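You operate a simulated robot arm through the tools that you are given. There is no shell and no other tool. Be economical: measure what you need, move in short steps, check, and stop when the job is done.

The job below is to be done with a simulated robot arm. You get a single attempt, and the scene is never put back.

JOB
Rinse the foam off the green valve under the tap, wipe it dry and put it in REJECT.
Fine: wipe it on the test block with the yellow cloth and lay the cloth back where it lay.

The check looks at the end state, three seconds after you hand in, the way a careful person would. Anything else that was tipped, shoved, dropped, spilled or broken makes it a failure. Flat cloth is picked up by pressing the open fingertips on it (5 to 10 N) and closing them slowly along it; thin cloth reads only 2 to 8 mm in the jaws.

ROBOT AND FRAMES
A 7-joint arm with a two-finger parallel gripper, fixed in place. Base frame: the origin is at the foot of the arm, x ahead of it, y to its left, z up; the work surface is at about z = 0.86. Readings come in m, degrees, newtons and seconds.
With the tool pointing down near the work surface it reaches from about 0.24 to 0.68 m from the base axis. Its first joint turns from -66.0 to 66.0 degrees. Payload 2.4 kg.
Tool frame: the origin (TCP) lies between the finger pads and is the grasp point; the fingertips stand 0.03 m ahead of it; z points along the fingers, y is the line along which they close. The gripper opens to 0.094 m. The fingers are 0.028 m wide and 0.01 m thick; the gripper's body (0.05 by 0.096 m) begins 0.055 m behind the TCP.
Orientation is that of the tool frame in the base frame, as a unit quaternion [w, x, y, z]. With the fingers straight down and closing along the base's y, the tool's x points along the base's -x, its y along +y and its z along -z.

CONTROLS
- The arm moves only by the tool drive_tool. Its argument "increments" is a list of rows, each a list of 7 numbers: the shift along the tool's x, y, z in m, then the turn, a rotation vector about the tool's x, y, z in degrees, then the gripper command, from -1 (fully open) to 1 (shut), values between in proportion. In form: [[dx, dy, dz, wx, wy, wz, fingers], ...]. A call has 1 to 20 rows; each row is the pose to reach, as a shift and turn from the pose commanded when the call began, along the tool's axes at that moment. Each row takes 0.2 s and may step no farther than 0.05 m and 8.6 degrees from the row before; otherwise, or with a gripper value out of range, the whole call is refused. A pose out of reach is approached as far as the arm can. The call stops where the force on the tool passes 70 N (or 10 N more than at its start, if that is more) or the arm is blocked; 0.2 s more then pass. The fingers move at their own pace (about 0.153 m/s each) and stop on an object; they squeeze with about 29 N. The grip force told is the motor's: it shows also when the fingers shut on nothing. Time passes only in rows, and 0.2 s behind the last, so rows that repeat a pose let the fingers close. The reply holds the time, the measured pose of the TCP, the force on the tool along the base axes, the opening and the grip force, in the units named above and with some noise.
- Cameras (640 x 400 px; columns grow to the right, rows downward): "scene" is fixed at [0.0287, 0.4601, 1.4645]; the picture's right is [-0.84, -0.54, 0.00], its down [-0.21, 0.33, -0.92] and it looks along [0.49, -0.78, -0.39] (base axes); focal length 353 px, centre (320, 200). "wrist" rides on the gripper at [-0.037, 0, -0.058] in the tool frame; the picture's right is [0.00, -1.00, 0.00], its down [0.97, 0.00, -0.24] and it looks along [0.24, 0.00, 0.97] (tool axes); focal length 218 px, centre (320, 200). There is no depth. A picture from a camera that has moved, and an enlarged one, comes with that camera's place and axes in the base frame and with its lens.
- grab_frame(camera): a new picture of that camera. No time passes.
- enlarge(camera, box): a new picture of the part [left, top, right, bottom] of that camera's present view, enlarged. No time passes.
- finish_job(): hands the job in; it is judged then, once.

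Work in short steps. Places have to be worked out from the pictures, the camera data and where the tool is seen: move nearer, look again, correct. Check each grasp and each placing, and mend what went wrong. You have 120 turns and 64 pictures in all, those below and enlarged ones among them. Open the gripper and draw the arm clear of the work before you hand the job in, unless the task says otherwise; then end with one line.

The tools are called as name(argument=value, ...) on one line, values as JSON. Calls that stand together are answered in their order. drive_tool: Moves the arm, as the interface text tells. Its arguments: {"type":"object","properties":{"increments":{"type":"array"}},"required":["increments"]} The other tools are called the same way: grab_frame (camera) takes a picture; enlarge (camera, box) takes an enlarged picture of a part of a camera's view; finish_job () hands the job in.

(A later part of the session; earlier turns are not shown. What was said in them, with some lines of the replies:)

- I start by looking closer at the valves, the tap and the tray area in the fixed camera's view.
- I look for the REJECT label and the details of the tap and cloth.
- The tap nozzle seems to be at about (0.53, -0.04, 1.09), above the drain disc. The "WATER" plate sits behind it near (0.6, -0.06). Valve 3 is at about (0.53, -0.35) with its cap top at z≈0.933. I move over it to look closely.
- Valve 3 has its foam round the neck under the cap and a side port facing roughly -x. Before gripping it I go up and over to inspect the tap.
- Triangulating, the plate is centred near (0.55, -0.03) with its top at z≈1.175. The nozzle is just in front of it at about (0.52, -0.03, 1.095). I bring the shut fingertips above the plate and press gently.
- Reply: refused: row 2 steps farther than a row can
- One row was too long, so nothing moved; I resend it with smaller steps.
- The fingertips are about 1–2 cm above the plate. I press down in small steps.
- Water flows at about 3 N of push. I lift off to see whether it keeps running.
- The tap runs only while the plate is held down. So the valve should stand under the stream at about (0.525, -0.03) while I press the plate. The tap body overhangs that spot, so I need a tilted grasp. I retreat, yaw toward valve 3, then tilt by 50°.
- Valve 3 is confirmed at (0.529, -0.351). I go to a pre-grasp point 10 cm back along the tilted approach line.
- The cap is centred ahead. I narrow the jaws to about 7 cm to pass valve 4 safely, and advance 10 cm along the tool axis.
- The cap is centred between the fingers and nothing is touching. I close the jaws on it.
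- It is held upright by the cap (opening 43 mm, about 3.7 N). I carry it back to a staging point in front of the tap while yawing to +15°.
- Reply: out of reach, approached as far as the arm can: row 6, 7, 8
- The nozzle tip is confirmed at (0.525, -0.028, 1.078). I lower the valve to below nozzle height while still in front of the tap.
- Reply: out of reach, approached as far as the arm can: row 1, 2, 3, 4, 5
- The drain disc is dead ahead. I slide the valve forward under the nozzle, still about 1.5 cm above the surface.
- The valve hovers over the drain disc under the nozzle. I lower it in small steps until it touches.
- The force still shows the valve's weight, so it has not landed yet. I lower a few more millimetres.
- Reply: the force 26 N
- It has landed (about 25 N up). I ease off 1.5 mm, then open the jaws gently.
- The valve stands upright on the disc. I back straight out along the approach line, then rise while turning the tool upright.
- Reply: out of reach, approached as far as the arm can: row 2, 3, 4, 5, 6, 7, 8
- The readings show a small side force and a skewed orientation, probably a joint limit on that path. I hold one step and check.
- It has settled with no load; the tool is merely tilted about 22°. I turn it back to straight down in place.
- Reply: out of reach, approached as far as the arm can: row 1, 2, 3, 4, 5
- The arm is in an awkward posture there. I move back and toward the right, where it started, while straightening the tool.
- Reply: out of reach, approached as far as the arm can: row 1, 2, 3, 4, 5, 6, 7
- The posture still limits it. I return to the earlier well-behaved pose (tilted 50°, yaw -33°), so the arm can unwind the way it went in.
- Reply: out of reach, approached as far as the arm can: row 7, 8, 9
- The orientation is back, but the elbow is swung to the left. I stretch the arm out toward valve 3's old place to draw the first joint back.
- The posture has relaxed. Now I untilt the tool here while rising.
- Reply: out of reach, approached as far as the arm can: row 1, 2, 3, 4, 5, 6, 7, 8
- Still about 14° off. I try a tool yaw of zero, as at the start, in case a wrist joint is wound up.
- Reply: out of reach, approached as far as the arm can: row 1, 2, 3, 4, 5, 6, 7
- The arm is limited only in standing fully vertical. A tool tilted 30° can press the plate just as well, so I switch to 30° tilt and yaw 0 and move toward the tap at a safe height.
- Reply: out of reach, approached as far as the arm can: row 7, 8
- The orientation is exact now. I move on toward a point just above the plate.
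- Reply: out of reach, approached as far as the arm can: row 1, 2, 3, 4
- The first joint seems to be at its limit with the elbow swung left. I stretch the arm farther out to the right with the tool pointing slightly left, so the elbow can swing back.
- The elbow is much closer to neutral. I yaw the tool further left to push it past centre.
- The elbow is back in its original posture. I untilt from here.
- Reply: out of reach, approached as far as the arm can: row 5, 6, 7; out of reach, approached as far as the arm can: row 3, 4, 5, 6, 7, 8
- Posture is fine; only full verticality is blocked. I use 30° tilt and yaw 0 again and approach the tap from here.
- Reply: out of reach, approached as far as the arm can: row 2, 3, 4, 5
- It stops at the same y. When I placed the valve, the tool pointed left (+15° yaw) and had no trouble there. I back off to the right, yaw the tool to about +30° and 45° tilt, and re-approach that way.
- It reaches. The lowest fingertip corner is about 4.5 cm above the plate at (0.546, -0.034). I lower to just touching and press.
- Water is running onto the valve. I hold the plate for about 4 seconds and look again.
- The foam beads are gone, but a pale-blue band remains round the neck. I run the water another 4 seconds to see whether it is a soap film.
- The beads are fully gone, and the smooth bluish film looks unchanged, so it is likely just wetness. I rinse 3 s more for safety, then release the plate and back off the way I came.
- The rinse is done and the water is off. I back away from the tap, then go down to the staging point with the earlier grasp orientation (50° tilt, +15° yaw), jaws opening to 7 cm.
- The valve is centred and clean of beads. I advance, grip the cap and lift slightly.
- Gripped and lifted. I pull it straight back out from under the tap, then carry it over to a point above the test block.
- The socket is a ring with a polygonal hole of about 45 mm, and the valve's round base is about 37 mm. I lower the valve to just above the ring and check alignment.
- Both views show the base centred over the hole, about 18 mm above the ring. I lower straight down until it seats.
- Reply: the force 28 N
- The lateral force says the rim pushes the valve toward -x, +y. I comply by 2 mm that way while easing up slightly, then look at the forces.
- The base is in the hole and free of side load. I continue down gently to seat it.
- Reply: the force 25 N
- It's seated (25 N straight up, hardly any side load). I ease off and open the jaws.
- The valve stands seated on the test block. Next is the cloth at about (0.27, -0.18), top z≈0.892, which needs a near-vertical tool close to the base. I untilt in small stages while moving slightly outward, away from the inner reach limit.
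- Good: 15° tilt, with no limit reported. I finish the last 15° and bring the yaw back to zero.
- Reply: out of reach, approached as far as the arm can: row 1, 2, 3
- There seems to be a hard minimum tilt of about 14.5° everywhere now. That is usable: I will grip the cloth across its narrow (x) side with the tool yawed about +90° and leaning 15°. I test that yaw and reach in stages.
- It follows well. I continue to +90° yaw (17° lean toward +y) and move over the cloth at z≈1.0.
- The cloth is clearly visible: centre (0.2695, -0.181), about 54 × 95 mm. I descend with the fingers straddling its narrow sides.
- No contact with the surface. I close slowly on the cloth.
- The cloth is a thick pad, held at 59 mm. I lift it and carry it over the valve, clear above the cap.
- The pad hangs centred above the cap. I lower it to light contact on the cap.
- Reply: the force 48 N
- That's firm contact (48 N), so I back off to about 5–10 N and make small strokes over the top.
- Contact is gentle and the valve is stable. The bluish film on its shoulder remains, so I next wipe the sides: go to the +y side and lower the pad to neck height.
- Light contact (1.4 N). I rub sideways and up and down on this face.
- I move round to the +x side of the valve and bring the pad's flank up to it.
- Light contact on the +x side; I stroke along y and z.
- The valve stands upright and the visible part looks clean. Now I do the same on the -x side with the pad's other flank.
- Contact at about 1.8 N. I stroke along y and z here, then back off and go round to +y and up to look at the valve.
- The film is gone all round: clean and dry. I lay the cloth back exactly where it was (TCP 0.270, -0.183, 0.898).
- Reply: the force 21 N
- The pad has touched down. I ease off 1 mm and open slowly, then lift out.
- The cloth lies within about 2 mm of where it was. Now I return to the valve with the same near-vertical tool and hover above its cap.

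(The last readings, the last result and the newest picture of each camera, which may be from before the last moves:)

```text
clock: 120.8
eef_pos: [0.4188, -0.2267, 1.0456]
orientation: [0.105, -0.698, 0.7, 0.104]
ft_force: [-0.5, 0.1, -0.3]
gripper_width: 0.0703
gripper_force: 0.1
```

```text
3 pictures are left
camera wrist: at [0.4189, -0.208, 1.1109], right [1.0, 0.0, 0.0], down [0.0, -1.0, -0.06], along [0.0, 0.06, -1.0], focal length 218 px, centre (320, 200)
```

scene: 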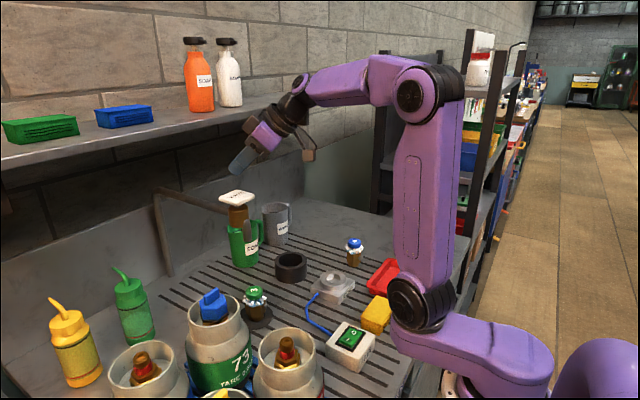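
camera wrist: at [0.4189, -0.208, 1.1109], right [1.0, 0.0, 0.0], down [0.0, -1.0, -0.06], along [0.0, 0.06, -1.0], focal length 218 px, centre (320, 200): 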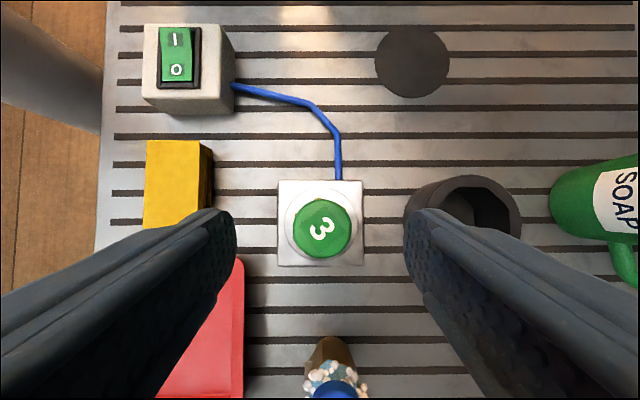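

Cap centre is at (0.420, -0.2195). I descend so the fingertips straddle the cap, then close.

drive_tool(increments=[[0.007, -0.0012, 0.025, 0, 0, 0, -0.5], [0.014, -0.0012, 0.051, 0, 0, 0, -0.5], [0.0206, -0.0012, 0.0769, 0, 0, 0, -0.5], [0.0206, -0.0012, 0.0769, 0, 0, 0, -0.5]])

drive_tool(increments=[[0, 0, 0, 0, 0, 0, -0.2], [0, 0, 0, 0, 0, 0, 0.05], [0, 0, 0, 0, 0, 0, 0.3], [0, 0, 0, 0, 0, 0, 1], [0, 0, 0, 0, 0, 0, 1]])

drive_tool(increments=[[-0.0029, 0, -0.0096, 0, 0, 0, 1], [-0.0058, 0, -0.0191, 0, 0, 0, 1], [-0.0117, 0, -0.0382, 0, 0, 0, 1], [-0.0234, 0, -0.0765, 0, 0, 0, 1], [-0.0234, 0, -0.0765, 0, 0, 0, 1]])

```text
clock: 121.8
eef_pos: [0.4218, -0.2206, 0.9641]
orientation: [0.107, -0.698, 0.7, 0.104]
ft_force: [-0.1, -0.7, -0.2]
gripper_width: 0.0704
gripper_force: 0.0
```

```text
clock: 123.0
eef_pos: [0.4223, -0.2207, 0.9648]
orientation: [0.106, -0.698, 0.7, 0.104]
ft_force: [-1.4, -0.4, 1.2]
gripper_width: 0.0392
gripper_force: 29.2
```

```text
clock: 124.2
eef_pos: [0.4224, -0.2229, 1.0487]
orientation: [0.105, -0.698, 0.701, 0.103]
ft_force: [-0.8, -0.6, -3.1]
gripper_width: 0.0392
gripper_force: 28.9
```

It's held (3.1 N). I carry it over the middle of the red tray.

drive_tool(increments=[[0.0228, 0.032, -0.007, 0, 0, 0, 1], [0.0455, 0.064, -0.0139, 0, 0, 0, 1], [0.0683, 0.096, -0.0208, 0, 0, 0, 1], [0.091, 0.128, -0.0278, 0, 0, 0, 1], [0.1138, 0.16, -0.0347, 0, 0, 0, 1], [0.1138, 0.16, -0.0347, 0, 0, 0, 1]])

grab_frame(camera="wrist")

```text
clock: 125.6
eef_pos: [0.3075, -0.2543, 1.0425]
orientation: [0.108, -0.698, 0.701, 0.103]
ft_force: [0.4, 0.3, -2.2]
gripper_width: 0.039
gripper_force: 29.0
out of reach, approached as far as the arm can: row 2, 3, 4, 5, 6
```

```text
2 pictures are left
camera wrist: at [0.3073, -0.2346, 1.1086], right [1.0, 0.0, 0.01], down [0.0, -1.0, -0.06], along [0.01, 0.06, -1.0], focal length 218 px, centre (320, 200)
```

wrist: 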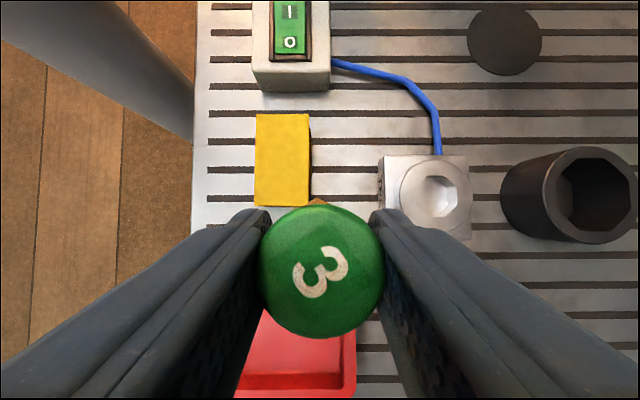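

The first joint's limit was hit because the tool leans toward -y. I yaw the tool back to about +30° in place, which brings the wrist round.

drive_tool(increments=[[0, 0, -0.002, 2.2, 0, 7.17, 1], [0, 0, -0.004, 4.4, 0, 14.35, 1], [0, 0, -0.006, 6.6, 0, 21.5, 1], [0, 0, -0.008, 8.75, 0, 28.7, 1], [0, 0, -0.01, 10.9, 0, 35.9, 1], [0, 0, -0.01, 13.1, 0, 43, 1], [0, 0, -0.01, 15.3, 0, 50.2, 1], [0, 0, -0.01, 17.5, 0, 57.4, 1], [0, 0, -0.01, 17.5, 0, 57.4, 1]])

```text
clock: 127.6
eef_pos: [0.3109, -0.2553, 1.0575]
orientation: [0.143, -0.252, 0.956, 0.038]
ft_force: [0.1, -0.8, -2.9]
gripper_width: 0.0389
gripper_force: 29.0
```

drive_tool(increments=[[0.027, -0.0162, -0.0049, 0, 0, 0, 1], [0.0545, -0.0324, -0.0097, 0, 0, 0, 1], [0.0818, -0.0486, -0.0146, 0, 0, 0, 1], [0.0818, -0.0486, -0.0146, 0, 0, 0, 1]])

```text
clock: 128.6
eef_pos: [0.2634, -0.3379, 1.0465]
orientation: [0.143, -0.255, 0.955, 0.039]
ft_force: [0.3, -0.3, -3.0]
gripper_width: 0.0389
gripper_force: 28.9
```

It is over the tray's centre. I lower it toward the tray floor.

drive_tool(increments=[[0.0117, 0, 0.0382, 0, 0, 0, 1], [0.0219, 0, 0.0717, 0, 0, 0, 1], [0.0245, 0, 0.0803, 0, 0, 0, 1], [0.0257, 0, 0.0841, 0, 0, 0, 1]])

drive_tool(increments=[[0.0006, 0, 0.0019, 0, 0, 0, 1], [0.0012, 0, 0.0038, 0, 0, 0, 1]])

```text
clock: 129.6
eef_pos: [0.2616, -0.3357, 0.9569]
orientation: [0.144, -0.255, 0.956, 0.038]
ft_force: [-1.0, 1.3, -2.8]
gripper_width: 0.0389
gripper_force: 29.5
```

```text
clock: 130.2
eef_pos: [0.2637, -0.3384, 0.9554]
orientation: [0.144, -0.253, 0.956, 0.037]
ft_force: [0.5, 0.2, -2.5]
gripper_width: 0.039
gripper_force: 28.6
```

drive_tool(increments=[[0.0006, 0, 0.0019, 0, 0, 0, 1], [0.0012, 0, 0.0038, 0, 0, 0, 1]])

drive_tool(increments=[[0.0003, 0, 0.001, 0, 0, 0, 1], [0.0006, 0, 0.0019, 0, 0, 0, 1]])

```text
clock: 130.8
eef_pos: [0.2636, -0.3381, 0.9501]
orientation: [0.144, -0.255, 0.955, 0.039]
ft_force: [0.5, 0.0, -3.4]
gripper_width: 0.039
gripper_force: 29.2
```

```text
clock: 131.4
eef_pos: [0.2636, -0.3394, 0.9485]
orientation: [0.144, -0.255, 0.955, 0.038]
ft_force: [-0.2, -0.1, -3.3]
gripper_width: 0.0391
gripper_force: 29.1
```

drive_tool(increments=[[0.0003, 0, 0.001, 0, 0, 0, 1], [0.0006, 0, 0.0019, 0, 0, 0, 1]])

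drive_tool(increments=[[0.0003, 0, 0.001, 0, 0, 0, 1]])

```text
clock: 132.0
eef_pos: [0.2636, -0.3393, 0.9473]
orientation: [0.143, -0.254, 0.956, 0.038]
ft_force: [-0.4, -0.2, -3.7]
gripper_width: 0.039
gripper_force: 29.2
```

```text
clock: 132.4
eef_pos: [0.2639, -0.34, 0.9455]
orientation: [0.144, -0.255, 0.956, 0.038]
ft_force: [-0.5, -0.1, -2.0]
gripper_width: 0.0387
gripper_force: 28.2
```

drive_tool(increments=[[0.0003, 0, 0.001, 0, 0, 0, 1], [0.0004, 0, 0.0014, 0, 0, 0, 1]])

```text
clock: 133.0
eef_pos: [0.2634, -0.3384, 0.9457]
orientation: [0.144, -0.255, 0.955, 0.039]
ft_force: [1.6, 2.4, 9.2]
gripper_width: 0.0388
gripper_force: 29.1
```

It has touched down (9 N). I release slowly and lift straight up, clear.

drive_tool(increments=[[-0.0002, 0, -0.0006, 0, 0, 0, 0.8], [-0.0002, 0, -0.0006, 0, 0, 0, 0.1], [-0.0002, 0, -0.0006, 0, 0, 0, -0.2], [-0.0002, 0, -0.0006, 0, 0, 0, -0.6], [-0.0002, 0, -0.0006, 0, 0, 0, -0.6]])

drive_tool(increments=[[-0.0058, 0, -0.0191, 0, 0, 0, -0.6], [-0.0146, 0, -0.0478, 0, 0, 0, -0.6], [-0.0277, 0, -0.0908, 0, 0, 0, -0.6], [-0.041, 0, -0.134, 0, 0, 0, -0.6], [-0.0526, 0, -0.172, 0, 0, 0, -1], [-0.0526, 0, -0.172, 0, 0, 0, -1]])

grab_frame(camera="wrist")

```text
clock: 134.2
eef_pos: [0.2643, -0.3399, 0.9447]
orientation: [0.143, -0.254, 0.956, 0.037]
ft_force: [-0.7, 0.4, 0.7]
gripper_width: 0.0751
gripper_force: 0.0
```

```text
clock: 135.6
eef_pos: [0.265, -0.3396, 1.1281]
orientation: [0.143, -0.253, 0.956, 0.037]
ft_force: [0.3, 0.2, 0.2]
gripper_width: 0.094
gripper_force: 0.1
```

```text
1 pictures are left
camera wrist: at [0.2806, -0.3305, 1.1938], right [0.5, -0.87, 0.0], down [-0.87, -0.5, -0.06], along [0.05, 0.03, -1.0], focal length 218 px, centre (320, 200)
```

wrist: 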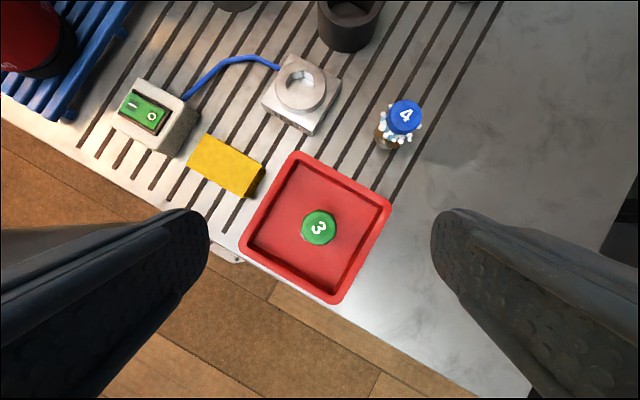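

The valve stands upright in the tray, everything else is in place, the tap is off, the jaws are open and the arm is clear. I hand in.

finish_job()

```text
The job is handed in.
```

The green valve (3) is rinsed clear of foam, wiped dry on the test block and standing upright in the red tray; the yellow cloth is back within about 2 mm of where it lay. I never saw a REJECT label: I took the red tray to be REJECT because it is the only tray on the work surface.
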